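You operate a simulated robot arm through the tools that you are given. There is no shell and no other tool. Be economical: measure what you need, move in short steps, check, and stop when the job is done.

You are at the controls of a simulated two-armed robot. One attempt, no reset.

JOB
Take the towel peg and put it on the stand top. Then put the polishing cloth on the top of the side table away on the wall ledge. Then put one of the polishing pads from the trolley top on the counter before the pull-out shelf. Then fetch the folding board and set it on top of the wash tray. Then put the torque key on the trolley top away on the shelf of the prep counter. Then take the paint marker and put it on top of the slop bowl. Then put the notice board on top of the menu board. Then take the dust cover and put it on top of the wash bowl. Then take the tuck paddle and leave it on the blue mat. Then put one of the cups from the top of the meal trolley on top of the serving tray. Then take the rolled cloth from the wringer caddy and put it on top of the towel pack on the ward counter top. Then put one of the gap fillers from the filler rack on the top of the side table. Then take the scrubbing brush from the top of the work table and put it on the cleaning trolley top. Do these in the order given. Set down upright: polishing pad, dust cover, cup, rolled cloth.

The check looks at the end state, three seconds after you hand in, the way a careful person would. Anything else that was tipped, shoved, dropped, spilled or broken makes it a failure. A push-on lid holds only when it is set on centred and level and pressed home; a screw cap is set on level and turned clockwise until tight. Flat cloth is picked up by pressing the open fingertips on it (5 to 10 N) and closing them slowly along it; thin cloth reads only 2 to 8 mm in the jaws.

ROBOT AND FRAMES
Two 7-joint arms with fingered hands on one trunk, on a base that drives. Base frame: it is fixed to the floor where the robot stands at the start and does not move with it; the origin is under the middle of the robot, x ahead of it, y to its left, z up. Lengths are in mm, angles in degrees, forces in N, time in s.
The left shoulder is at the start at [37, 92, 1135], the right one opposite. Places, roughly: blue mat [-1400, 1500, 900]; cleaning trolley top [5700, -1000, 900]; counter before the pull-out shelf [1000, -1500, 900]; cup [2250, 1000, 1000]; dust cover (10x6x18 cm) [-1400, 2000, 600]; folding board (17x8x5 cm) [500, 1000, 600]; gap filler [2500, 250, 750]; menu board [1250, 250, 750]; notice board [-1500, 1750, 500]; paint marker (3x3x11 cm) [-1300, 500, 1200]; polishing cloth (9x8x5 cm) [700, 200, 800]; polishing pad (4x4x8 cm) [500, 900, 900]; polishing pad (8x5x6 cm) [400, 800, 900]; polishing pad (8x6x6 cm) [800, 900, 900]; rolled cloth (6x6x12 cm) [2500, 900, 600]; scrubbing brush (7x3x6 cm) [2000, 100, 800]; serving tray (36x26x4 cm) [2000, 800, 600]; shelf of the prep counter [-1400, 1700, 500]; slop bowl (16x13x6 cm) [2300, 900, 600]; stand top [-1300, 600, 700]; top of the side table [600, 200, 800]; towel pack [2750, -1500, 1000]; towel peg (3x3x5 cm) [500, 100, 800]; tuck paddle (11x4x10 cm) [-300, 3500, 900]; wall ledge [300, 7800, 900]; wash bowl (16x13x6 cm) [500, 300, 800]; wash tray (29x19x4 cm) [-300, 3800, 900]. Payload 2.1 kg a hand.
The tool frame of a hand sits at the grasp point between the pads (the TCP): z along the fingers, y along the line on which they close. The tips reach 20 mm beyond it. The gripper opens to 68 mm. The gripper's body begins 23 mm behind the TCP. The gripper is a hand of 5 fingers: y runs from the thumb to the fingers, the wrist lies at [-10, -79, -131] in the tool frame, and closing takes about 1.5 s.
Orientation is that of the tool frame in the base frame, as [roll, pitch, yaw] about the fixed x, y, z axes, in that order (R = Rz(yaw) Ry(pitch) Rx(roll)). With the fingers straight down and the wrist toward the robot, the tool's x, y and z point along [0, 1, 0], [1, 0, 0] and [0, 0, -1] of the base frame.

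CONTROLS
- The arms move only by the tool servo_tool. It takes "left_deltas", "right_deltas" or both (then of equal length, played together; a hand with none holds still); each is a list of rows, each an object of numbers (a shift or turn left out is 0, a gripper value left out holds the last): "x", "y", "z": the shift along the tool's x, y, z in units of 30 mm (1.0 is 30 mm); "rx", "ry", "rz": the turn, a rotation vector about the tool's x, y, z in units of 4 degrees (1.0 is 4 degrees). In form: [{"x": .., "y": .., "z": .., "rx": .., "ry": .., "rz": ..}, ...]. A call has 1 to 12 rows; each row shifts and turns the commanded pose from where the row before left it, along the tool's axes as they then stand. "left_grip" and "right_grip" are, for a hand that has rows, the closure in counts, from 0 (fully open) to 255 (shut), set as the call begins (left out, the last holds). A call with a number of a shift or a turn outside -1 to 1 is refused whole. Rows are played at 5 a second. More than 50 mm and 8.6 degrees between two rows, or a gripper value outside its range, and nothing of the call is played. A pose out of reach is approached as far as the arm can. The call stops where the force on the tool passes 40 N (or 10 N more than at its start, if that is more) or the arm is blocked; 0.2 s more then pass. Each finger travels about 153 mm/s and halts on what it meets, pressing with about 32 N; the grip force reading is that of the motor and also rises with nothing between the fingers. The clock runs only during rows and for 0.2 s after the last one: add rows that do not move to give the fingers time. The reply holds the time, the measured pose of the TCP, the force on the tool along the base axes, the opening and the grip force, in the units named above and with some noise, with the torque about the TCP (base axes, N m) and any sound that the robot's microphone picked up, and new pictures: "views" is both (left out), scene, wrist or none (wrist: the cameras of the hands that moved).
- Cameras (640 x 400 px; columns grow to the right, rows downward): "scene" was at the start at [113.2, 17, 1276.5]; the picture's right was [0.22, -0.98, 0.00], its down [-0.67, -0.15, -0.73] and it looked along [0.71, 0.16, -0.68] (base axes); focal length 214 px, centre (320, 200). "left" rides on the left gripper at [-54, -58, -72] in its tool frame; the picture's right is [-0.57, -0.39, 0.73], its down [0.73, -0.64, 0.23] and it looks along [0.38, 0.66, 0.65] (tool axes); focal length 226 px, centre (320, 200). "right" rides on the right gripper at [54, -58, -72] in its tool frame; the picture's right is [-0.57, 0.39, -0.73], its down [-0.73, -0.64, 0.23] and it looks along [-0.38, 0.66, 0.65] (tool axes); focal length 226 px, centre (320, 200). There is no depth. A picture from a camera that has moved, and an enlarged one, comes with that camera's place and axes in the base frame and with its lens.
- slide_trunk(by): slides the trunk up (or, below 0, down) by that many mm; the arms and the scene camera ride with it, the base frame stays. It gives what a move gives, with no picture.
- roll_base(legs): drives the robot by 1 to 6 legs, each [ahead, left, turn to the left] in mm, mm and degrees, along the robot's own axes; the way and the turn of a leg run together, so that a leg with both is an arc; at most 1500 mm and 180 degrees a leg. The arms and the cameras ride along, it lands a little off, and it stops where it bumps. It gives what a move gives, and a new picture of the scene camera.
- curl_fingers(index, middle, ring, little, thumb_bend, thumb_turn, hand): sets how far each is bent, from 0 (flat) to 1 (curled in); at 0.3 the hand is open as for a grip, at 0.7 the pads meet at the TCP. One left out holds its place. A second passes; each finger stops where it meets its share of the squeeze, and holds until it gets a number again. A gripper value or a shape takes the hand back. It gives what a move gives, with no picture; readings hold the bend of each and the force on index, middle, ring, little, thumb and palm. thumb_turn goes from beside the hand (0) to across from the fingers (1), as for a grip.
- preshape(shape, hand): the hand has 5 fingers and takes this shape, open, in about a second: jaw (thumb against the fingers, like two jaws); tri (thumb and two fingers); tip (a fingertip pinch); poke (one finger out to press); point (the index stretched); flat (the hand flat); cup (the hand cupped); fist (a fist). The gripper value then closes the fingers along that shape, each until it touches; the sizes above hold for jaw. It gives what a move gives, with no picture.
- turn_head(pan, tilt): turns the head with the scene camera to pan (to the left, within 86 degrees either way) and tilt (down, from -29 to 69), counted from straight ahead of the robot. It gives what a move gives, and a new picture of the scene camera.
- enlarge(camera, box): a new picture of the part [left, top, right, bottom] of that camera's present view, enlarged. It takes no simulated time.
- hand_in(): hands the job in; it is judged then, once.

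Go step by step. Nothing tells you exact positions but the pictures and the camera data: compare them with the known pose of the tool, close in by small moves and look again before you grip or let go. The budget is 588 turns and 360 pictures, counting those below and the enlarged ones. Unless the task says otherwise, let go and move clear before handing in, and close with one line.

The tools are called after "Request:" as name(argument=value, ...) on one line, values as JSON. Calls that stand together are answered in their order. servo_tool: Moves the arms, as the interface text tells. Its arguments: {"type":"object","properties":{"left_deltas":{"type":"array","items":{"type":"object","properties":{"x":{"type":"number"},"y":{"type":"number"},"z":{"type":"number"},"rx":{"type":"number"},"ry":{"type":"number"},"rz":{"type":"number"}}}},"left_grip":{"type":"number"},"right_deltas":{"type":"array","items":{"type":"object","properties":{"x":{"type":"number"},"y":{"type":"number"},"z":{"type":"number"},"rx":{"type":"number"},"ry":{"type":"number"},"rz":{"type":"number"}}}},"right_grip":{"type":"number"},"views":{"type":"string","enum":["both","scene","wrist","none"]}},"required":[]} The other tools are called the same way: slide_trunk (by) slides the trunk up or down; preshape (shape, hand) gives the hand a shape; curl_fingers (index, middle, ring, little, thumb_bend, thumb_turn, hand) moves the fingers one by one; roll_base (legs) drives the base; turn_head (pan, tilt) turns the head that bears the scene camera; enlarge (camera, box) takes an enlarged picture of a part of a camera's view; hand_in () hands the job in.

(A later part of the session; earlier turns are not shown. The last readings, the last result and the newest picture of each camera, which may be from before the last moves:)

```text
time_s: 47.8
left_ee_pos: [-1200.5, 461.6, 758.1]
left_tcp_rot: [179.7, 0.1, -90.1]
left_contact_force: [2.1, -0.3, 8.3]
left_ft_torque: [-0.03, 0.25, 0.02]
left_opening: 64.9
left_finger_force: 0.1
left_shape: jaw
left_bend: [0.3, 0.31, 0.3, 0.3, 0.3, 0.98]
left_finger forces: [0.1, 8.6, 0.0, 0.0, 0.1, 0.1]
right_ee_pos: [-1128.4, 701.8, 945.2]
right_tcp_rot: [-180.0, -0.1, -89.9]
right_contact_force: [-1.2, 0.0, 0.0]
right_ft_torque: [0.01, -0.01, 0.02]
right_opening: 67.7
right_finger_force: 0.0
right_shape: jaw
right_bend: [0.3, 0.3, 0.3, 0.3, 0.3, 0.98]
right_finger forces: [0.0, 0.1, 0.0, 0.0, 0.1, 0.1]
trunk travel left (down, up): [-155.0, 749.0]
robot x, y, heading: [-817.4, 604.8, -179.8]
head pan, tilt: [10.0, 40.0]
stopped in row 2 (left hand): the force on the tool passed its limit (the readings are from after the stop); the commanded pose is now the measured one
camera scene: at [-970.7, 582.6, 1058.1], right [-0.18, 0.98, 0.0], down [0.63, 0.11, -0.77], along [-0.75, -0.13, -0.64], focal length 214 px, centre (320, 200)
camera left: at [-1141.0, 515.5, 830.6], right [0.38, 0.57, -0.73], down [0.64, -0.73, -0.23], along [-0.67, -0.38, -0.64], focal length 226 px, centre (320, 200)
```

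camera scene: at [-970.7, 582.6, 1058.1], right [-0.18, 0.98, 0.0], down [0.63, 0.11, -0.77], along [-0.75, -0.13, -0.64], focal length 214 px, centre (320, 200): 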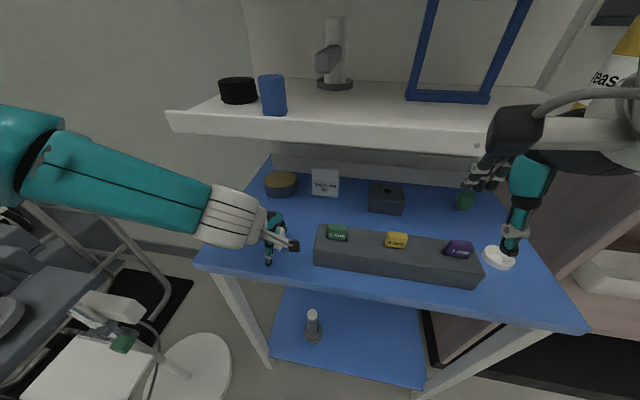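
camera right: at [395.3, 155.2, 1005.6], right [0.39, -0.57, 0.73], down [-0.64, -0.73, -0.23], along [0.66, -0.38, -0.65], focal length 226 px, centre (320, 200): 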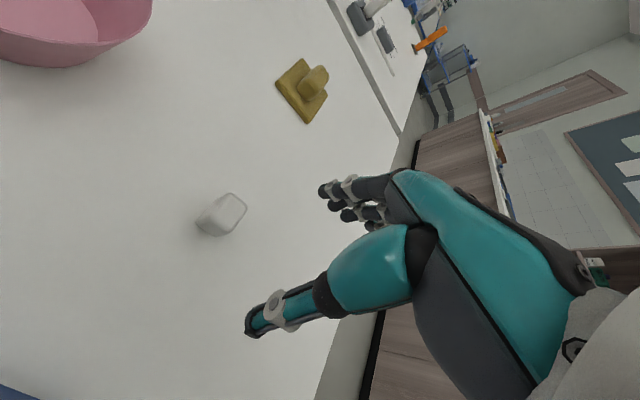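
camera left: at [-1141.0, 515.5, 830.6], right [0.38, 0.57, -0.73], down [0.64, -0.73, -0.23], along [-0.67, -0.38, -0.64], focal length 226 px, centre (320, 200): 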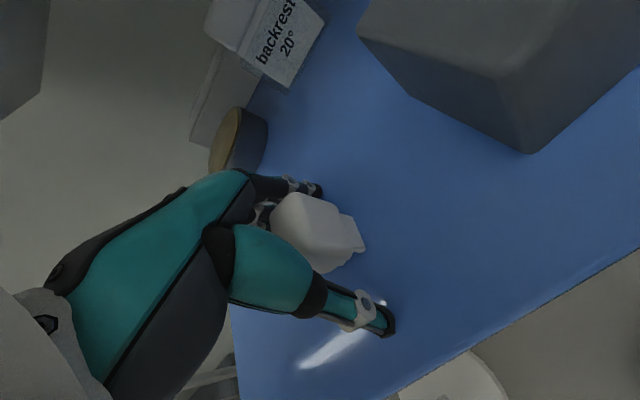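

The fingers are open but the peg leans on the middle finger. I'll shift the hand a little that way and rise.

Request:
servo_tool(left_deltas=[{"y": 0.2}, {"y": 0.1, "z": -0.1}, {"z": -0.3}, {"z": -0.6}, {"z": -0.9}, {"z": -0.9}, {"z": -0.9}, {}], views="both")

```text
time_s: 49.6
left_ee_pos: [-1209.4, 460.1, 869.5]
left_tcp_rot: [179.9, 0.1, -89.9]
left_contact_force: [0.1, 0.1, -0.3]
left_ft_torque: [-0.02, -0.03, 0.02]
left_opening: 67.7
left_finger_force: 0.0
left_shape: jaw
left_bend: [0.3, 0.3, 0.3, 0.3, 0.3, 0.98]
left_finger forces: [0.1, 0.0, 0.0, 0.0, 0.0, 0.0]
right_ee_pos: [-1129.1, 699.9, 945.4]
right_tcp_rot: [180.0, 0.0, -89.9]
right_contact_force: [0.1, 0.5, -0.1]
right_ft_torque: [0.03, -0.02, -0.01]
right_opening: 68.1
right_finger_force: 0.1
right_shape: jaw
right_bend: [0.3, 0.3, 0.3, 0.3, 0.3, 0.98]
right_finger forces: [0.0, 0.0, 0.0, 0.0, 0.0, 0.1]
trunk travel left (down, up): [-155.0, 749.0]
robot x, y, heading: [-813.6, 598.8, -180.0]
head pan, tilt: [10.0, 40.0]
camera scene: at [-971.4, 582.5, 1058.3], right [-0.18, 0.98, 0.0], down [0.63, 0.11, -0.77], along [-0.75, -0.13, -0.64], focal length 214 px, centre (320, 200)
camera left: at [-1150.2, 514.7, 941.5], right [0.39, 0.57, -0.73], down [0.64, -0.73, -0.23], along [-0.67, -0.38, -0.65], focal length 226 px, centre (320, 200)
```

scene: 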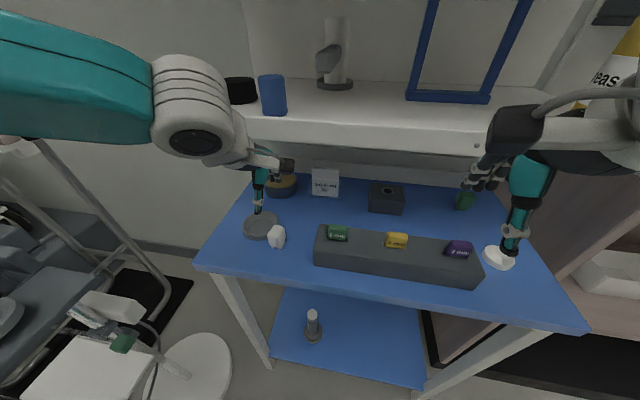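
left: 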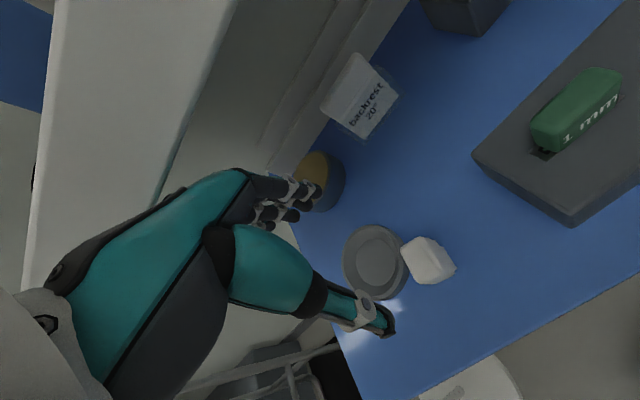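

The peg is on the stand. I'll check closely that it isn't resting on the grey disc.

Request:
enlarge(camera="left", box=[330, 210, 490, 310])

Request:
enlarge(camera="scene", box=[230, 190, 320, 260])

```text
4.00 times, centred on (410, 260) of left
camera zoom: at [-1150.2, 514.7, 941.5], right [0.39, 0.57, -0.73], down [0.64, -0.73, -0.23], along [-0.67, -0.38, -0.65], focal length 904 px, centre (-40, -40)
```

zoom: 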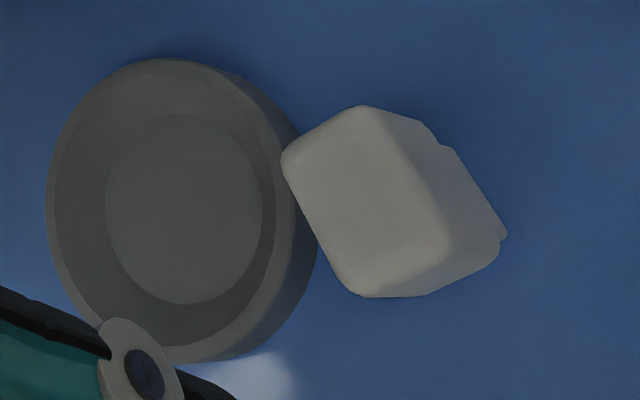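

```text
5.71 times, centred on (275, 225) of scene
camera zoom: at [-971.4, 582.5, 1058.3], right [-0.18, 0.98, 0.0], down [0.63, 0.11, -0.77], along [-0.75, -0.13, -0.64], focal length 1226 px, centre (577, 57)
```

zoom: 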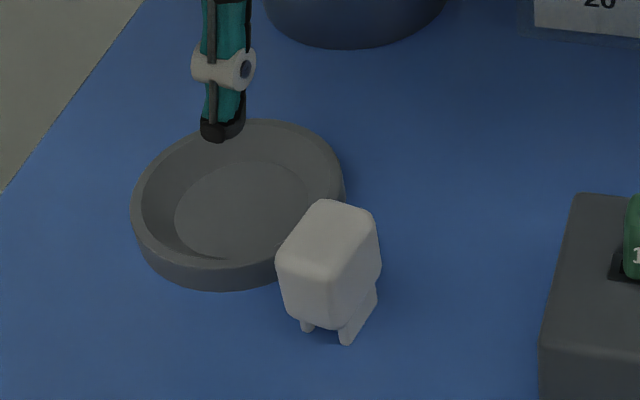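

The peg stands cleanly on its legs. Next is the polishing cloth: I'll lift the arms, back out, and drive round to the side table's right-hand side.

Request:
servo_tool(left_deltas=[{"z": -0.9}, {"z": -0.9, "y": -0.5}, {"y": -0.9}, {"y": -0.9}, {"y": -0.9}, {"y": -0.9}], views="none")

Request:
roll_base(legs=[[-500, 0, 0], [0, 0, 180], [0, -1050, 0], [1060, 0, 0], [0, 0, 90]])

```text
time_s: 51.0
left_ee_pos: [-1086.0, 461.1, 922.7]
left_tcp_rot: [179.9, 0.0, -90.0]
left_contact_force: [-0.1, -0.6, 0.3]
left_ft_torque: [-0.01, 0.01, -0.03]
left_opening: 67.9
left_finger_force: 0.1
left_shape: jaw
left_bend: [0.3, 0.3, 0.3, 0.3, 0.3, 0.98]
left_finger forces: [0.0, 0.0, 0.0, 0.0, 0.0, 0.0]
right_ee_pos: [-1129.2, 701.8, 945.4]
right_tcp_rot: [-180.0, 0.0, -90.0]
right_contact_force: [0.5, 0.6, -0.3]
right_ft_torque: [-0.01, -0.01, 0.0]
right_opening: 68.1
right_finger_force: 0.1
right_shape: jaw
right_bend: [0.3, 0.3, 0.3, 0.3, 0.3, 0.98]
right_finger forces: [0.1, 0.0, 0.0, 0.0, 0.1, 0.0]
trunk travel left (down, up): [-155.0, 749.0]
robot x, y, heading: [-814.1, 598.1, -180.0]
head pan, tilt: [10.0, 40.0]
```

```text
time_s: 75.2
left_ee_pos: [619.0, -160.5, 922.4]
left_tcp_rot: [179.9, 0.2, -179.5]
left_contact_force: [-0.3, 1.4, 0.5]
left_ft_torque: [0.0, -0.02, -0.02]
left_opening: 67.9
left_finger_force: 0.1
left_shape: jaw
left_bend: [0.3, 0.3, 0.3, 0.3, 0.3, 0.98]
left_finger forces: [0.0, 0.0, 0.0, 0.1, 0.1, 0.0]
right_ee_pos: [859.9, -115.9, 944.4]
right_tcp_rot: [-179.9, 0.0, -179.6]
right_contact_force: [0.8, -0.2, -0.5]
right_ft_torque: [0.02, 0.02, 0.04]
right_opening: 67.9
right_finger_force: 0.1
right_shape: jaw
right_bend: [0.3, 0.3, 0.3, 0.3, 0.3, 0.98]
right_finger forces: [0.0, 0.0, 0.1, 0.1, 0.1, 0.0]
trunk travel left (down, up): [-155.0, 749.0]
robot x, y, heading: [756.9, -431.1, 90.3]
head pan, tilt: [10.0, 40.0]
camera scene: at [742.1, -276.1, 1058.3], right [0.98, 0.18, 0.0], down [0.12, -0.63, -0.77], along [-0.14, 0.75, -0.64], focal length 214 px, centre (320, 200)
```

scene: 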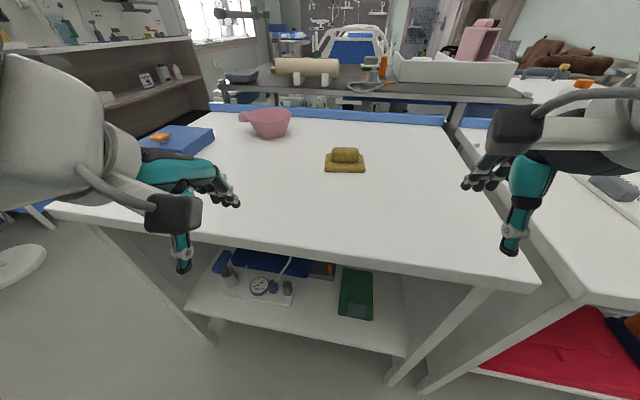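

The cloth sits at about [722, 178], a lump on a square base. I'll move 130 mm closer and take the lump front to back with the left hand.

Request:
roll_base(legs=[[130, 0, 0]])

Request:
servo_tool(left_deltas=[{"x": -0.65, "y": 0.9}, {"x": -0.65, "y": 0.9}, {"x": -0.65, "y": 0.9}, {"x": -0.65, "y": 0.9}, {"x": -0.65, "y": 0.9}, {"y": 0.9}, {"y": 0.9}, {}], views="both")

```text
time_s: 76.5
left_ee_pos: [620.0, -32.5, 922.9]
left_tcp_rot: [180.0, 0.1, -179.7]
left_contact_force: [1.1, -0.6, 0.0]
left_ft_torque: [0.03, 0.02, -0.01]
left_opening: 67.7
left_finger_force: 0.1
left_shape: jaw
left_bend: [0.3, 0.3, 0.3, 0.3, 0.3, 0.98]
left_finger forces: [0.0, 0.0, 0.0, 0.1, 0.0, 0.1]
right_ee_pos: [857.9, 13.5, 944.1]
right_tcp_rot: [180.0, 0.0, -179.6]
right_contact_force: [0.1, 0.4, 0.0]
right_ft_torque: [-0.02, -0.01, -0.01]
right_opening: 67.8
right_finger_force: 0.2
right_shape: jaw
right_bend: [0.3, 0.3, 0.3, 0.3, 0.3, 0.98]
right_finger forces: [0.1, 0.0, 0.0, 0.1, 0.0, 0.1]
trunk travel left (down, up): [-155.0, 749.0]
robot x, y, heading: [753.0, -303.6, 90.5]
head pan, tilt: [10.0, 40.0]
camera scene: at [741.2, -146.7, 1058.3], right [0.98, 0.18, 0.0], down [0.12, -0.63, -0.77], along [-0.14, 0.75, -0.64], focal length 214 px, centre (320, 200)
```

scene: 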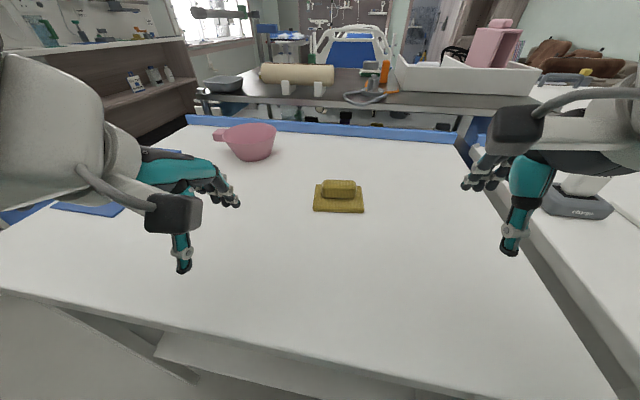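

```text
time_s: 78.3
left_ee_pos: [687.4, 111.0, 922.6]
left_tcp_rot: [179.9, 0.1, -179.6]
left_contact_force: [0.0, -0.3, 0.0]
left_ft_torque: [0.01, -0.03, 0.0]
left_opening: 67.5
left_finger_force: 0.1
left_shape: jaw
left_bend: [0.3, 0.3, 0.3, 0.3, 0.3, 0.98]
left_finger forces: [0.1, 0.1, 0.0, 0.0, 0.1, 0.0]
left hand out of reach, approached as far as the arm can: row 5, 6, 7
right_ee_pos: [858.5, 11.9, 945.8]
right_tcp_rot: [179.9, 0.0, -179.7]
right_contact_force: [-0.1, -0.2, 0.2]
right_ft_torque: [0.02, -0.04, -0.03]
right_opening: 67.5
right_finger_force: 0.0
right_shape: jaw
right_bend: [0.3, 0.3, 0.3, 0.3, 0.3, 0.98]
right_finger forces: [0.0, 0.0, 0.1, 0.1, 0.1, 0.0]
trunk travel left (down, up): [-155.0, 749.0]
robot x, y, heading: [754.9, -297.8, 90.6]
head pan, tilt: [10.0, 40.0]
camera scene: at [741.2, -146.5, 1058.3], right [0.98, 0.18, 0.0], down [0.12, -0.63, -0.77], along [-0.14, 0.75, -0.64], focal length 214 px, centre (320, 200)
camera left: at [742.3, 52.9, 994.6], right [0.57, -0.38, -0.73], down [-0.73, -0.64, -0.23], along [-0.38, 0.66, -0.65], focal length 226 px, centre (320, 200)
```

scene: 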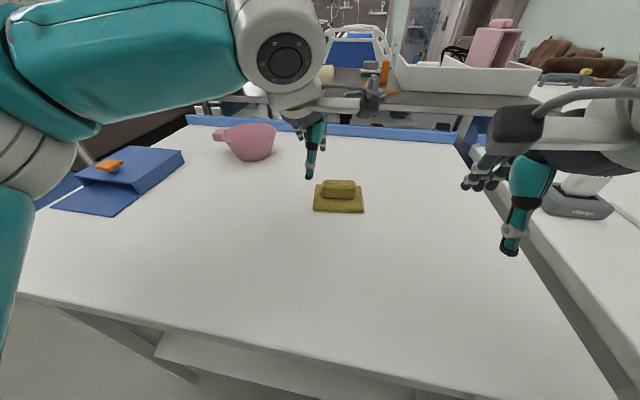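
left: 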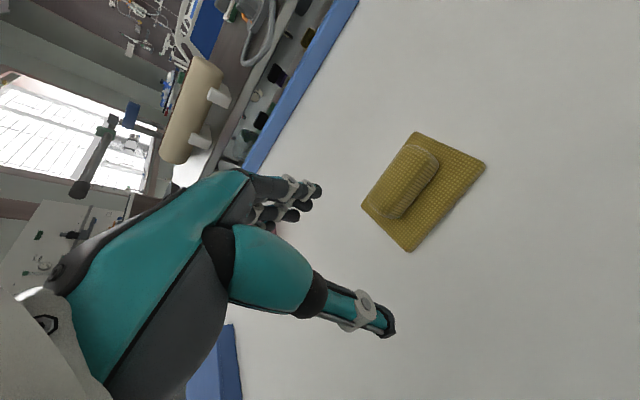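

The cloth's lump is near [720, 170, 815], just out of reach, so I'll go 30 mm closer and descend over it.

Request:
roll_base(legs=[[30, 0, 0]])

Request:
servo_tool(left_deltas=[{"x": -0.5, "z": 0.8}, {"x": -0.5, "z": 0.8}, {"y": 0.6, "z": 0.3}, {"y": 0.4}, {}], views="both")

```text
time_s: 79.1
left_ee_pos: [687.3, 142.1, 923.3]
left_tcp_rot: [179.9, 0.1, -179.7]
left_contact_force: [0.6, -0.2, 0.0]
left_ft_torque: [0.04, 0.01, 0.03]
left_opening: 67.9
left_finger_force: 0.1
left_shape: jaw
left_bend: [0.3, 0.3, 0.3, 0.3, 0.3, 0.98]
left_finger forces: [0.0, 0.1, 0.1, 0.0, 0.1, 0.0]
right_ee_pos: [857.8, 43.6, 945.8]
right_tcp_rot: [179.9, -0.1, -179.6]
right_contact_force: [-0.6, -0.4, 0.2]
right_ft_torque: [0.04, 0.03, -0.01]
right_opening: 68.0
right_finger_force: 0.1
right_shape: jaw
right_bend: [0.3, 0.3, 0.3, 0.3, 0.3, 0.98]
right_finger forces: [0.0, 0.1, 0.0, 0.1, 0.1, 0.0]
trunk travel left (down, up): [-155.0, 749.0]
robot x, y, heading: [757.5, -273.1, 90.4]
head pan, tilt: [10.0, 40.0]
camera scene: at [740.9, -116.4, 1058.3], right [0.98, 0.18, 0.0], down [0.12, -0.63, -0.77], along [-0.14, 0.75, -0.64], focal length 214 px, centre (320, 200)
```

scene: 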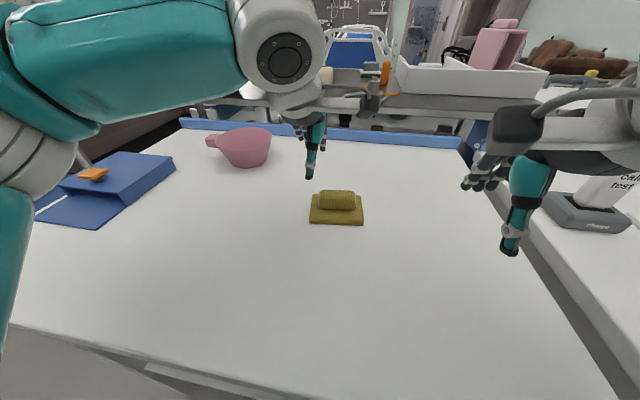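

```text
time_s: 80.3
left_ee_pos: [685.6, 163.5, 875.3]
left_tcp_rot: [179.9, 0.1, -179.7]
left_contact_force: [-0.2, -0.3, -1.4]
left_ft_torque: [-0.03, 0.01, 0.01]
left_opening: 68.0
left_finger_force: 0.1
left_shape: jaw
left_bend: [0.3, 0.3, 0.3, 0.3, 0.3, 0.98]
left_finger forces: [0.1, 0.0, 0.0, 0.0, 0.0, 0.0]
left hand out of reach, approached as far as the arm can: row 1, 2, 4
right_ee_pos: [857.5, 42.7, 945.7]
right_tcp_rot: [179.9, 0.0, -179.5]
right_contact_force: [0.3, -0.1, -0.1]
right_ft_torque: [0.02, 0.0, -0.02]
right_opening: 67.6
right_finger_force: 0.1
right_shape: jaw
right_bend: [0.3, 0.3, 0.3, 0.3, 0.3, 0.98]
right_finger forces: [0.0, 0.0, 0.1, 0.0, 0.0, 0.0]
trunk travel left (down, up): [-155.0, 749.0]
robot x, y, heading: [756.0, -269.9, 90.7]
head pan, tilt: [10.0, 40.0]
camera scene: at [740.9, -116.3, 1058.3], right [0.98, 0.18, 0.0], down [0.12, -0.63, -0.77], along [-0.14, 0.75, -0.64], focal length 214 px, centre (320, 200)
camera left: at [740.3, 105.0, 947.6], right [0.57, -0.38, -0.73], down [-0.73, -0.64, -0.23], along [-0.38, 0.66, -0.65], focal length 226 px, centre (320, 200)
```

scene: 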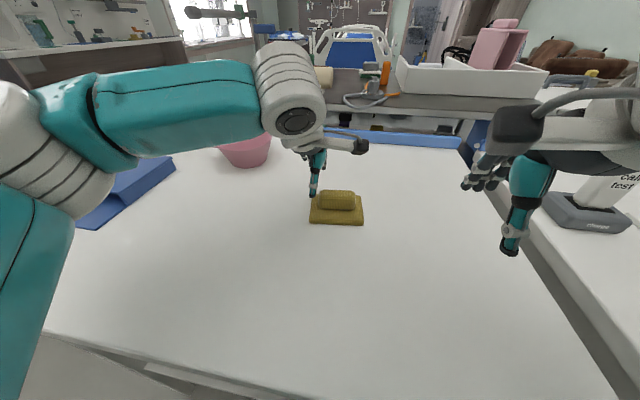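
left: 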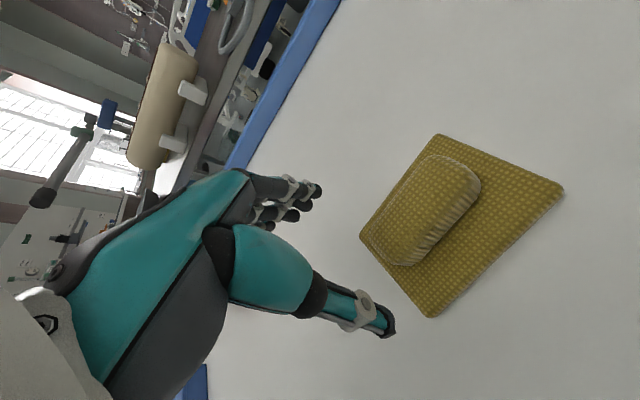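

The left hand can't come that far inward, so I'll lift a little and strafe the base 85 mm to the right.

Request:
servo_tool(left_deltas=[{"z": -0.9}, {}], views="none")

Request:
roll_base(legs=[[0, -85, 0]])

Request:
servo_tool(left_deltas=[{"x": 0.85}, {"x": 0.85, "z": 0.6}, {"z": 0.6}, {}], views="both")

```text
time_s: 80.9
left_ee_pos: [677.4, 165.2, 904.5]
left_tcp_rot: [179.9, 0.1, -179.7]
left_contact_force: [-0.1, -0.8, 0.4]
left_ft_torque: [0.01, 0.03, 0.01]
left_opening: 67.6
left_finger_force: 0.0
left_shape: jaw
left_bend: [0.3, 0.3, 0.3, 0.3, 0.3, 0.98]
left_finger forces: [0.0, 0.0, 0.0, 0.0, 0.1, 0.1]
left hand out of reach, approached as far as the arm can: row 1
right_ee_pos: [857.1, 42.5, 945.2]
right_tcp_rot: [-180.0, -0.1, -179.6]
right_contact_force: [1.0, -0.8, 1.2]
right_ft_torque: [0.01, 0.0, 0.01]
right_opening: 67.9
right_finger_force: 0.1
right_shape: jaw
right_bend: [0.3, 0.3, 0.3, 0.3, 0.3, 0.98]
right_finger forces: [0.0, 0.0, 0.0, 0.0, 0.0, 0.1]
trunk travel left (down, up): [-155.0, 749.0]
robot x, y, heading: [757.1, -272.4, 90.4]
head pan, tilt: [10.0, 40.0]
```

```text
time_s: 82.0
left_ee_pos: [762.4, 167.4, 903.8]
left_tcp_rot: [179.9, 0.1, -179.7]
left_contact_force: [0.3, -0.2, 0.3]
left_ft_torque: [0.03, -0.02, 0.02]
left_opening: 67.7
left_finger_force: 0.0
left_shape: jaw
left_bend: [0.3, 0.3, 0.3, 0.3, 0.3, 0.98]
left_finger forces: [0.0, 0.0, 0.0, 0.0, 0.0, 0.0]
right_ee_pos: [943.6, 44.7, 944.1]
right_tcp_rot: [-180.0, -0.1, -179.6]
right_contact_force: [-0.2, 0.4, -0.5]
right_ft_torque: [-0.02, 0.0, 0.02]
right_opening: 68.0
right_finger_force: 0.1
right_shape: jaw
right_bend: [0.3, 0.3, 0.3, 0.3, 0.3, 0.98]
right_finger forces: [0.0, 0.1, 0.1, 0.0, 0.1, 0.0]
trunk travel left (down, up): [-155.0, 749.0]
robot x, y, heading: [842.7, -274.0, 90.3]
head pan, tilt: [10.0, 40.0]
camera scene: at [826.7, -115.7, 1058.3], right [0.98, 0.18, 0.0], down [0.12, -0.63, -0.77], along [-0.14, 0.75, -0.64], focal length 214 px, centre (320, 200)
```

scene: 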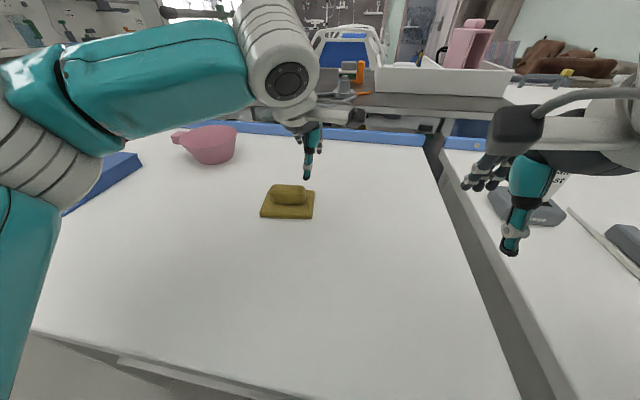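

```text
time_s: 83.0
left_ee_pos: [712.8, 166.2, 868.4]
left_tcp_rot: [179.8, 0.0, -179.7]
left_contact_force: [-0.2, 0.0, 0.6]
left_ft_torque: [0.02, 0.0, 0.01]
left_opening: 67.8
left_finger_force: 0.0
left_shape: jaw
left_bend: [0.3, 0.3, 0.3, 0.3, 0.3, 0.98]
left_finger forces: [0.0, 0.0, 0.0, 0.0, 0.0, 0.0]
right_ee_pos: [943.4, 43.7, 944.8]
right_tcp_rot: [-180.0, 0.0, -179.6]
right_contact_force: [0.0, 0.9, 0.3]
right_ft_torque: [-0.03, -0.01, 0.03]
right_opening: 67.7
right_finger_force: 0.1
right_shape: jaw
right_bend: [0.3, 0.3, 0.3, 0.3, 0.3, 0.98]
right_finger forces: [0.1, 0.1, 0.0, 0.0, 0.0, 0.0]
trunk travel left (down, up): [-155.0, 749.0]
robot x, y, heading: [842.1, -266.5, 90.5]
head pan, tilt: [10.0, 40.0]
camera scene: at [826.8, -115.7, 1058.3], right [0.98, 0.18, 0.0], down [0.12, -0.63, -0.77], along [-0.14, 0.75, -0.64], focal length 214 px, centre (320, 200)
camera left: at [767.4, 107.6, 940.4], right [0.57, -0.38, -0.73], down [-0.73, -0.64, -0.23], along [-0.38, 0.66, -0.65], focal length 226 px, centre (320, 200)
```

scene: 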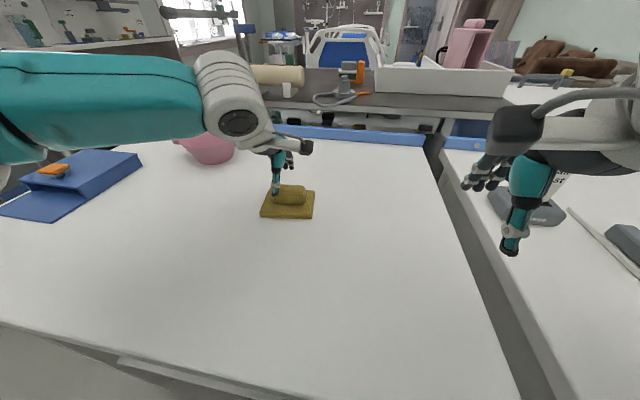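
left: 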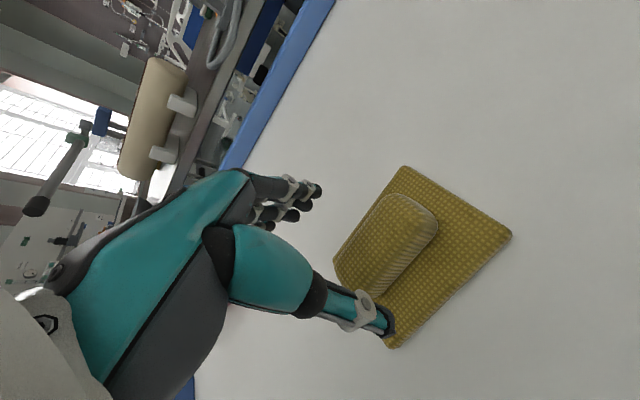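

The lump's top centre is at about [724, 162, 825]. I'll centre the hand on it and descend around it.

Request:
servo_tool(left_deltas=[{"x": -0.37, "y": -0.1, "z": 0.2}, {"z": 0.5}, {"z": 0.4}, {"z": 0.3}, {}], views="wrist")

```text
time_s: 84.2
left_ee_pos: [723.5, 163.8, 827.1]
left_tcp_rot: [179.9, 0.1, -179.8]
left_contact_force: [-0.1, 0.0, 1.0]
left_ft_torque: [-0.06, 0.03, -0.02]
left_opening: 68.0
left_finger_force: 0.0
left_shape: jaw
left_bend: [0.3, 0.3, 0.3, 0.3, 0.28, 0.98]
left_finger forces: [0.5, 0.0, 0.0, 0.0, 0.8, 0.0]
right_ee_pos: [944.0, 44.0, 944.1]
right_tcp_rot: [-179.9, -0.1, -179.6]
right_contact_force: [0.0, 0.7, -0.6]
right_ft_torque: [-0.02, 0.01, -0.01]
right_opening: 68.1
right_finger_force: 0.1
right_shape: jaw
right_bend: [0.3, 0.3, 0.3, 0.3, 0.3, 0.98]
right_finger forces: [0.0, 0.0, 0.0, 0.0, 0.0, 0.0]
trunk travel left (down, up): [-155.0, 749.0]
robot x, y, heading: [844.5, -270.7, 90.5]
head pan, tilt: [10.0, 40.0]
camera left: at [778.7, 104.3, 898.5], right [0.57, -0.38, -0.73], down [-0.73, -0.64, -0.23], along [-0.38, 0.66, -0.65], focal length 226 px, centre (320, 200)
```

left: 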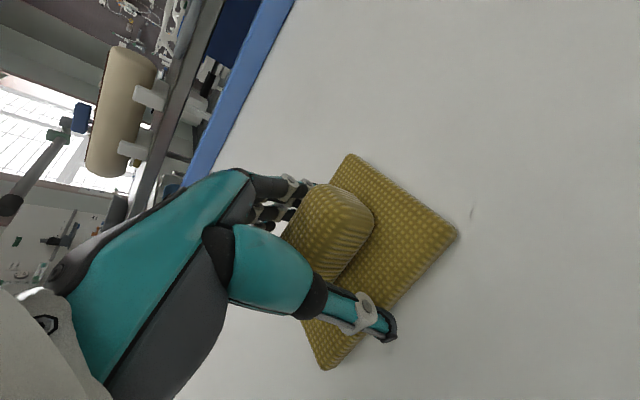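

The tips touch the base plate lightly and straddle the lump. I'll close and lift.

Request:
servo_tool(left_deltas=[{}, {}, {}, {}, {}, {}, {}, {}, {}], left_grip=255, views="none")

Request:
servo_tool(left_deltas=[{"z": -0.4}, {"z": -0.7}, {"z": -0.8}, {"z": -0.8}, {"z": -0.8}, {}], views="both")

```text
time_s: 85.3
left_ee_pos: [724.7, 163.6, 829.8]
left_tcp_rot: [179.3, 0.3, -179.7]
left_contact_force: [-1.3, -3.5, 21.2]
left_ft_torque: [-0.11, 0.01, 0.11]
left_opening: 59.5
left_finger_force: 31.6
left_shape: jaw
left_bend: [0.31, 0.34, 0.36, 0.35, 0.38, 0.99]
left_finger forces: [15.2, 12.2, 0.0, 0.1, 32.7, 0.0]
right_ee_pos: [943.3, 43.6, 945.3]
right_tcp_rot: [179.8, -0.2, -179.6]
right_contact_force: [-0.4, 0.1, -0.5]
right_ft_torque: [0.03, -0.01, -0.03]
right_opening: 67.7
right_finger_force: 0.0
right_shape: jaw
right_bend: [0.3, 0.3, 0.3, 0.3, 0.3, 0.98]
right_finger forces: [0.1, 0.0, 0.0, 0.0, 0.0, 0.0]
trunk travel left (down, up): [-155.0, 749.0]
robot x, y, heading: [845.3, -270.2, 90.5]
head pan, tilt: [10.0, 40.0]
stopped in row 5 (left hand): the force on the tool passed its limit (the readings are from after the stop); the commanded pose is now the measured one
```

```text
time_s: 86.7
left_ee_pos: [722.5, 162.8, 932.3]
left_tcp_rot: [179.7, 0.1, -179.8]
left_contact_force: [1.0, 0.6, -0.6]
left_ft_torque: [-0.03, -0.02, 0.02]
left_opening: 27.4
left_finger_force: 31.9
left_shape: jaw
left_bend: [0.4, 0.42, 0.36, 0.35, 0.61, 1.0]
left_finger forces: [12.3, 4.2, 0.1, 0.7, 18.3, 0.0]
right_ee_pos: [944.0, 43.2, 945.2]
right_tcp_rot: [-180.0, -0.1, -179.7]
right_contact_force: [0.1, -0.5, -0.5]
right_ft_torque: [0.0, -0.01, 0.02]
right_opening: 67.7
right_finger_force: 0.1
right_shape: jaw
right_bend: [0.3, 0.3, 0.3, 0.3, 0.3, 0.98]
right_finger forces: [0.0, 0.0, 0.1, 0.0, 0.0, 0.0]
trunk travel left (down, up): [-155.0, 749.0]
robot x, y, heading: [842.4, -268.5, 90.5]
head pan, tilt: [10.0, 40.0]
camera scene: at [826.8, -115.6, 1058.3], right [0.98, 0.18, 0.0], down [0.12, -0.63, -0.77], along [-0.14, 0.75, -0.64], focal length 214 px, centre (320, 200)
camera left: at [778.1, 104.0, 1004.8], right [0.57, -0.38, -0.73], down [-0.73, -0.64, -0.24], along [-0.38, 0.67, -0.64], focal length 226 px, centre (320, 200)
```

scene: 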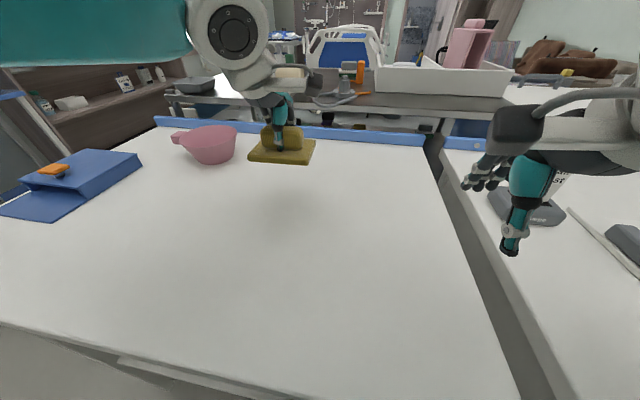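
left: 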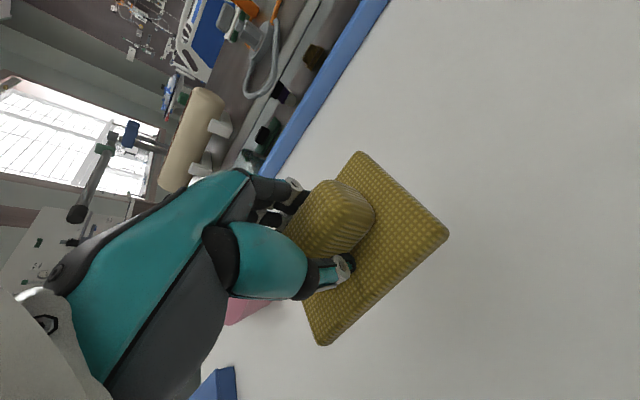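

The cloth is held level. I'll raise, retract, then drive round to the long corridor towards +y.

Request:
servo_tool(left_deltas=[{"y": -0.9}, {"y": -0.9}, {"y": -0.9}, {"y": -0.9}, {}], right_deltas=[{"y": -0.3}, {"y": -0.3}, {}, {}, {}], views="none")

Request:
slide_trunk(by=150)

Request:
roll_base(legs=[[-250, 0, 0], [0, 1150, 0], [900, 0, 0]])

Request:
turn_head(pan=0, tilt=15)

```text
time_s: 87.9
left_ee_pos: [725.2, 54.5, 932.6]
left_tcp_rot: [179.6, 0.3, -179.7]
left_contact_force: [-0.2, -0.8, -1.0]
left_ft_torque: [0.03, 0.02, 0.04]
left_opening: 27.2
left_finger_force: 31.8
left_shape: jaw
left_bend: [0.39, 0.42, 0.36, 0.35, 0.62, 1.0]
left_finger forces: [12.3, 4.2, 0.1, 0.6, 17.8, 0.1]
right_ee_pos: [944.5, 26.4, 945.1]
right_tcp_rot: [-179.9, -0.1, -179.6]
right_contact_force: [0.7, 0.3, -0.7]
right_ft_torque: [0.04, -0.03, -0.01]
right_opening: 67.7
right_finger_force: 0.1
right_shape: jaw
right_bend: [0.3, 0.3, 0.3, 0.3, 0.3, 0.98]
right_finger forces: [0.1, 0.0, 0.0, 0.0, 0.1, 0.0]
trunk travel left (down, up): [-155.0, 749.0]
robot x, y, heading: [841.4, -269.7, 90.4]
head pan, tilt: [10.0, 40.0]
```

```text
time_s: 89.6
left_ee_pos: [723.8, 54.8, 1080.9]
left_tcp_rot: [179.6, 0.2, -179.7]
left_contact_force: [0.8, 0.5, -0.5]
left_ft_torque: [-0.01, -0.01, -0.03]
left_opening: 27.1
left_finger_force: 31.8
left_shape: jaw
left_bend: [0.39, 0.42, 0.36, 0.35, 0.62, 1.0]
left_finger forces: [12.2, 4.2, 0.1, 0.7, 17.7, 0.0]
right_ee_pos: [943.5, 26.9, 1094.9]
right_tcp_rot: [-179.9, -0.1, -179.6]
right_contact_force: [-0.5, 0.4, 0.6]
right_ft_torque: [0.0, 0.02, -0.01]
right_opening: 67.9
right_finger_force: 0.0
right_shape: jaw
right_bend: [0.3, 0.3, 0.3, 0.3, 0.3, 0.98]
right_finger forces: [0.1, 0.1, 0.1, 0.0, 0.1, 0.1]
trunk travel left (down, up): [-305.0, 599.0]
robot x, y, heading: [842.0, -269.1, 90.5]
head pan, tilt: [10.0, 40.0]
```

```text
time_s: 101.3
left_ee_pos: [-430.3, 713.0, 1082.0]
left_tcp_rot: [179.7, 0.1, -179.8]
left_contact_force: [0.2, -0.5, -1.5]
left_ft_torque: [0.0, -0.03, 0.03]
left_opening: 27.4
left_finger_force: 32.4
left_shape: jaw
left_bend: [0.39, 0.42, 0.36, 0.35, 0.62, 1.0]
left_finger forces: [12.3, 4.2, 0.0, 0.6, 17.8, 0.0]
right_ee_pos: [-211.7, 684.3, 1094.5]
right_tcp_rot: [-180.0, -0.1, -179.6]
right_contact_force: [0.0, 0.0, -0.3]
right_ft_torque: [-0.01, -0.01, 0.0]
right_opening: 67.9
right_finger_force: 0.1
right_shape: jaw
right_bend: [0.3, 0.3, 0.3, 0.3, 0.3, 0.98]
right_finger forces: [0.0, 0.0, 0.0, 0.0, 0.0, 0.0]
trunk travel left (down, up): [-305.0, 599.0]
robot x, y, heading: [-311.5, 387.1, 89.8]
head pan, tilt: [10.0, 40.0]
camera scene: at [-328.3, 513.3, 1210.4], right [0.98, 0.18, 0.0], down [0.12, -0.63, -0.77], along [-0.14, 0.75, -0.64], focal length 214 px, centre (320, 200)
```

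scene: 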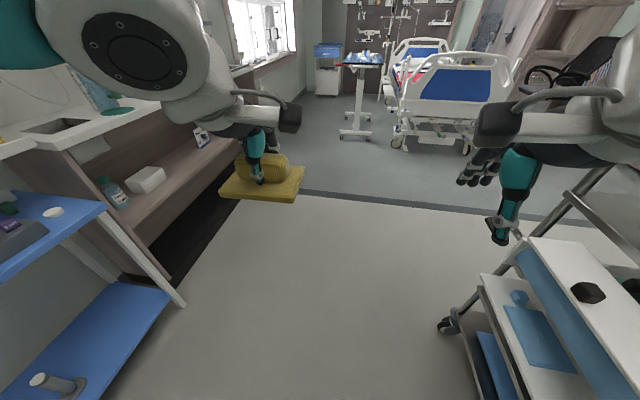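

```text
time_s: 102.2
left_ee_pos: [-430.8, 713.4, 1082.9]
left_tcp_rot: [179.7, 0.1, -179.8]
left_contact_force: [0.6, -0.2, -1.2]
left_ft_torque: [0.0, 0.03, 0.01]
left_opening: 27.4
left_finger_force: 32.0
left_shape: jaw
left_bend: [0.39, 0.42, 0.36, 0.35, 0.62, 1.0]
left_finger forces: [12.3, 4.2, 0.0, 0.6, 17.8, 0.1]
right_ee_pos: [-211.2, 684.2, 1094.3]
right_tcp_rot: [180.0, -0.1, -179.7]
right_contact_force: [0.0, 0.2, -0.1]
right_ft_torque: [-0.01, 0.03, 0.02]
right_opening: 67.8
right_finger_force: 0.0
right_shape: jaw
right_bend: [0.3, 0.3, 0.3, 0.3, 0.3, 0.98]
right_finger forces: [0.0, 0.0, 0.0, 0.1, 0.0, 0.0]
trunk travel left (down, up): [-305.0, 599.0]
robot x, y, heading: [-312.1, 388.8, 90.3]
head pan, tilt: [0.0, 15.0]
camera scene: at [-313.6, 523.1, 1249.9], right [1.0, 0.01, 0.0], down [0.0, -0.26, -0.97], along [-0.01, 0.97, -0.26], focal length 214 px, centre (320, 200)
```

scene: 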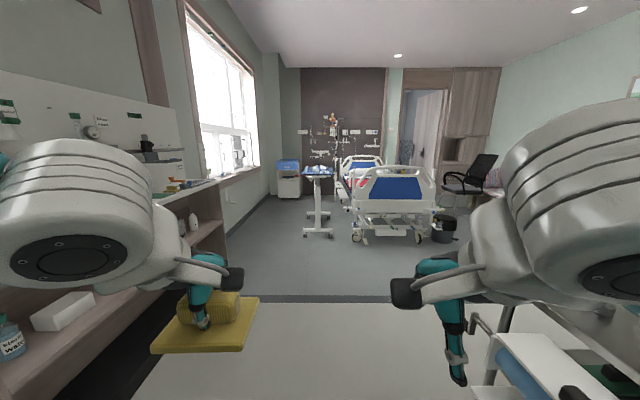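

The far headwall should hold the ledge, projecting around pixel (338, 153). I'll zoom there.

Request:
enlarge(camera="scene", box=[260, 90, 450, 250])

```text
2.50 times, centred on (355, 170) of scene
camera zoom: at [-313.6, 523.1, 1249.9], right [1.0, 0.01, 0.0], down [0.0, -0.26, -0.97], along [-0.01, 0.97, -0.26], focal length 536 px, centre (232, 275)
```

zoom: 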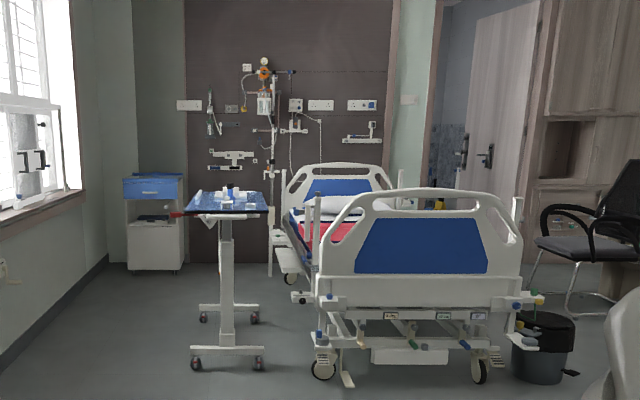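

The ledge isn't clear yet, so I'll drive up the left side of the overbed table and look from closer.

Request:
roll_base(legs=[[1500, 0, 0], [600, 0, 0], [0, 640, 0], [1500, 0, 0], [1500, 0, 0]])

Request:
turn_head(pan=-25, tilt=15)

```text
time_s: 127.3
left_ee_pos: [-1114.6, 5235.8, 1081.7]
left_tcp_rot: [179.6, 0.3, -179.8]
left_contact_force: [-0.1, 0.7, -1.6]
left_ft_torque: [-0.03, -0.01, -0.03]
left_opening: 27.2
left_finger_force: 31.8
left_shape: jaw
left_bend: [0.39, 0.42, 0.36, 0.35, 0.62, 1.0]
left_finger forces: [12.4, 4.2, 0.0, 0.6, 17.7, 0.1]
right_ee_pos: [-894.9, 5205.5, 1095.2]
right_tcp_rot: [-179.9, -0.1, -179.6]
right_contact_force: [0.5, 0.7, -0.2]
right_ft_torque: [0.0, -0.04, 0.01]
right_opening: 68.0
right_finger_force: 0.1
right_shape: jaw
right_bend: [0.3, 0.3, 0.3, 0.3, 0.3, 0.98]
right_finger forces: [0.0, 0.1, 0.0, 0.1, 0.1, 0.0]
trunk travel left (down, up): [-305.0, 599.0]
robot x, y, heading: [-996.4, 4906.9, 90.5]
head pan, tilt: [0.0, 15.0]
stopped in leg 5: the robot was blocked; the commanded pose is now the measured one
camera scene: at [-997.2, 5045.2, 1249.9], right [1.0, 0.01, 0.0], down [0.0, -0.26, -0.97], along [-0.01, 0.97, -0.26], focal length 214 px, centre (320, 200)
```

scene: 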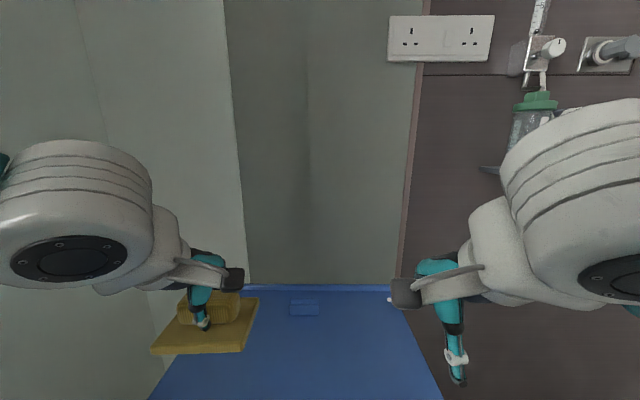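

```text
time_s: 128.2
left_ee_pos: [-1115.4, 5234.8, 1082.4]
left_tcp_rot: [179.6, 0.2, -179.7]
left_contact_force: [0.5, 0.5, -1.0]
left_ft_torque: [0.01, 0.01, 0.01]
left_opening: 27.1
left_finger_force: 32.0
left_shape: jaw
left_bend: [0.39, 0.42, 0.36, 0.35, 0.62, 1.0]
left_finger forces: [12.4, 4.2, 0.0, 0.6, 17.8, 0.1]
right_ee_pos: [-895.2, 5206.2, 1094.9]
right_tcp_rot: [-179.7, -0.1, -179.6]
right_contact_force: [0.3, -0.8, -0.5]
right_ft_torque: [-0.02, 0.02, -0.04]
right_opening: 67.8
right_finger_force: 0.0
right_shape: jaw
right_bend: [0.3, 0.3, 0.3, 0.3, 0.3, 0.98]
right_finger forces: [0.1, 0.0, 0.0, 0.0, 0.1, 0.0]
trunk travel left (down, up): [-305.0, 599.0]
robot x, y, heading: [-993.1, 4911.6, 90.4]
head pan, tilt: [-25.0, 15.0]
camera scene: at [-957.7, 5036.7, 1250.0], right [0.91, -0.41, 0.0], down [-0.11, -0.24, -0.97], along [0.4, 0.88, -0.26], focal length 214 px, centre (320, 200)
```

scene: 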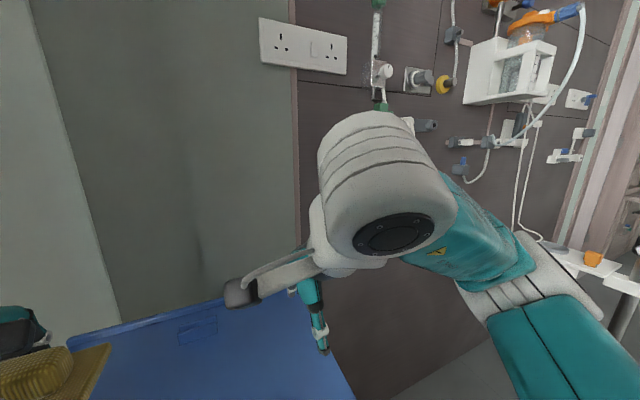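

I bumped against the blue bedside cabinet, and this wall is nearer than y 7800, so the ledge must be beyond the door on the right. I'll back off and look that way.

Request:
roll_base(legs=[[-500, 0, 0]])

Request:
turn_head(pan=-50, tilt=10)

Request:
turn_head(pan=0, tilt=30)

```text
time_s: 131.2
left_ee_pos: [-1111.1, 4735.2, 1083.0]
left_tcp_rot: [179.6, 0.1, -179.9]
left_contact_force: [-0.8, -0.4, -0.4]
left_ft_torque: [0.01, -0.01, 0.0]
left_opening: 27.2
left_finger_force: 32.5
left_shape: jaw
left_bend: [0.39, 0.42, 0.36, 0.35, 0.62, 1.0]
left_finger forces: [12.4, 4.2, 0.0, 0.6, 17.7, 0.0]
right_ee_pos: [-890.8, 4705.3, 1095.6]
right_tcp_rot: [-179.9, -0.1, -179.8]
right_contact_force: [-0.1, 0.4, 0.6]
right_ft_torque: [-0.01, 0.02, 0.0]
right_opening: 67.8
right_finger_force: 0.2
right_shape: jaw
right_bend: [0.3, 0.3, 0.3, 0.3, 0.3, 0.98]
right_finger forces: [0.1, 0.0, 0.0, 0.0, 0.1, 0.0]
trunk travel left (down, up): [-305.0, 599.0]
robot x, y, heading: [-990.0, 4410.1, 90.5]
head pan, tilt: [-25.0, 15.0]
camera scene: at [-954.3, 4535.6, 1250.0], right [0.91, -0.42, 0.0], down [-0.11, -0.24, -0.97], along [0.41, 0.88, -0.26], focal length 214 px, centre (320, 200)
```

scene: 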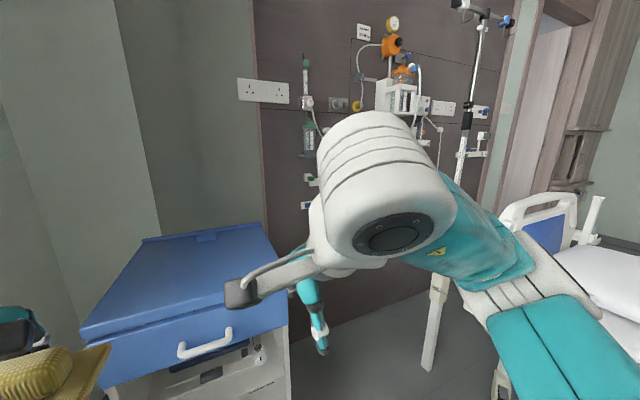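

```text
time_s: 132.1
left_ee_pos: [-1110.3, 4735.6, 1081.6]
left_tcp_rot: [179.6, 0.2, -179.9]
left_contact_force: [-0.8, 0.6, -0.8]
left_ft_torque: [-0.02, 0.01, -0.01]
left_opening: 27.7
left_finger_force: 31.8
left_shape: jaw
left_bend: [0.39, 0.42, 0.36, 0.35, 0.62, 1.0]
left_finger forces: [12.4, 4.2, 0.0, 0.7, 17.7, 0.0]
right_ee_pos: [-891.5, 4704.1, 1094.9]
right_tcp_rot: [-179.8, -0.1, -179.8]
right_contact_force: [-0.7, -0.6, -0.3]
right_ft_torque: [-0.03, -0.01, 0.02]
right_opening: 68.0
right_finger_force: 0.1
right_shape: jaw
right_bend: [0.3, 0.3, 0.3, 0.3, 0.3, 0.98]
right_finger forces: [0.1, 0.0, 0.1, 0.0, 0.1, 0.0]
trunk travel left (down, up): [-305.0, 599.0]
robot x, y, heading: [-990.9, 4411.5, 89.8]
head pan, tilt: [-50.0, 10.0]
camera scene: at [-922.5, 4510.9, 1258.1], right [0.65, -0.76, 0.0], down [-0.13, -0.11, -0.98], along [0.75, 0.64, -0.17], focal length 214 px, centre (320, 200)
```

scene: 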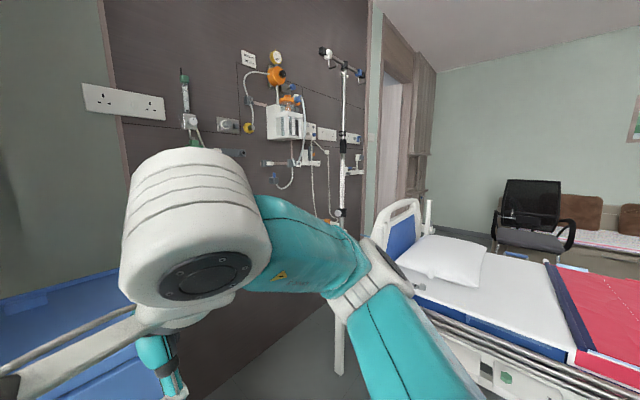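

```text
time_s: 133.3
left_ee_pos: [-1110.0, 4734.8, 1081.4]
left_tcp_rot: [179.6, 0.1, -179.9]
left_contact_force: [0.1, 0.0, -0.9]
left_ft_torque: [-0.05, -0.02, 0.01]
left_opening: 27.1
left_finger_force: 32.6
left_shape: jaw
left_bend: [0.39, 0.42, 0.36, 0.35, 0.62, 1.0]
left_finger forces: [12.4, 4.1, 0.0, 0.6, 17.8, 0.0]
right_ee_pos: [-891.8, 4704.5, 1095.4]
right_tcp_rot: [-179.8, -0.2, -179.8]
right_contact_force: [0.8, 0.3, 0.0]
right_ft_torque: [0.0, -0.02, 0.02]
right_opening: 67.9
right_finger_force: 0.1
right_shape: jaw
right_bend: [0.3, 0.3, 0.3, 0.3, 0.3, 0.98]
right_finger forces: [0.0, 0.1, 0.0, 0.1, 0.0, 0.1]
trunk travel left (down, up): [-305.0, 599.0]
robot x, y, heading: [-992.0, 4409.3, 90.2]
head pan, tilt: [0.0, 30.0]
camera scene: at [-993.8, 4541.3, 1225.8], right [1.0, 0.0, 0.0], down [0.0, -0.5, -0.87], along [0.0, 0.87, -0.5], focal length 214 px, centre (320, 200)
```

scene: 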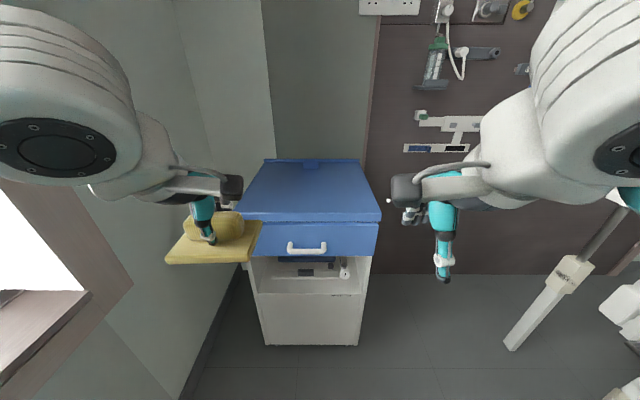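

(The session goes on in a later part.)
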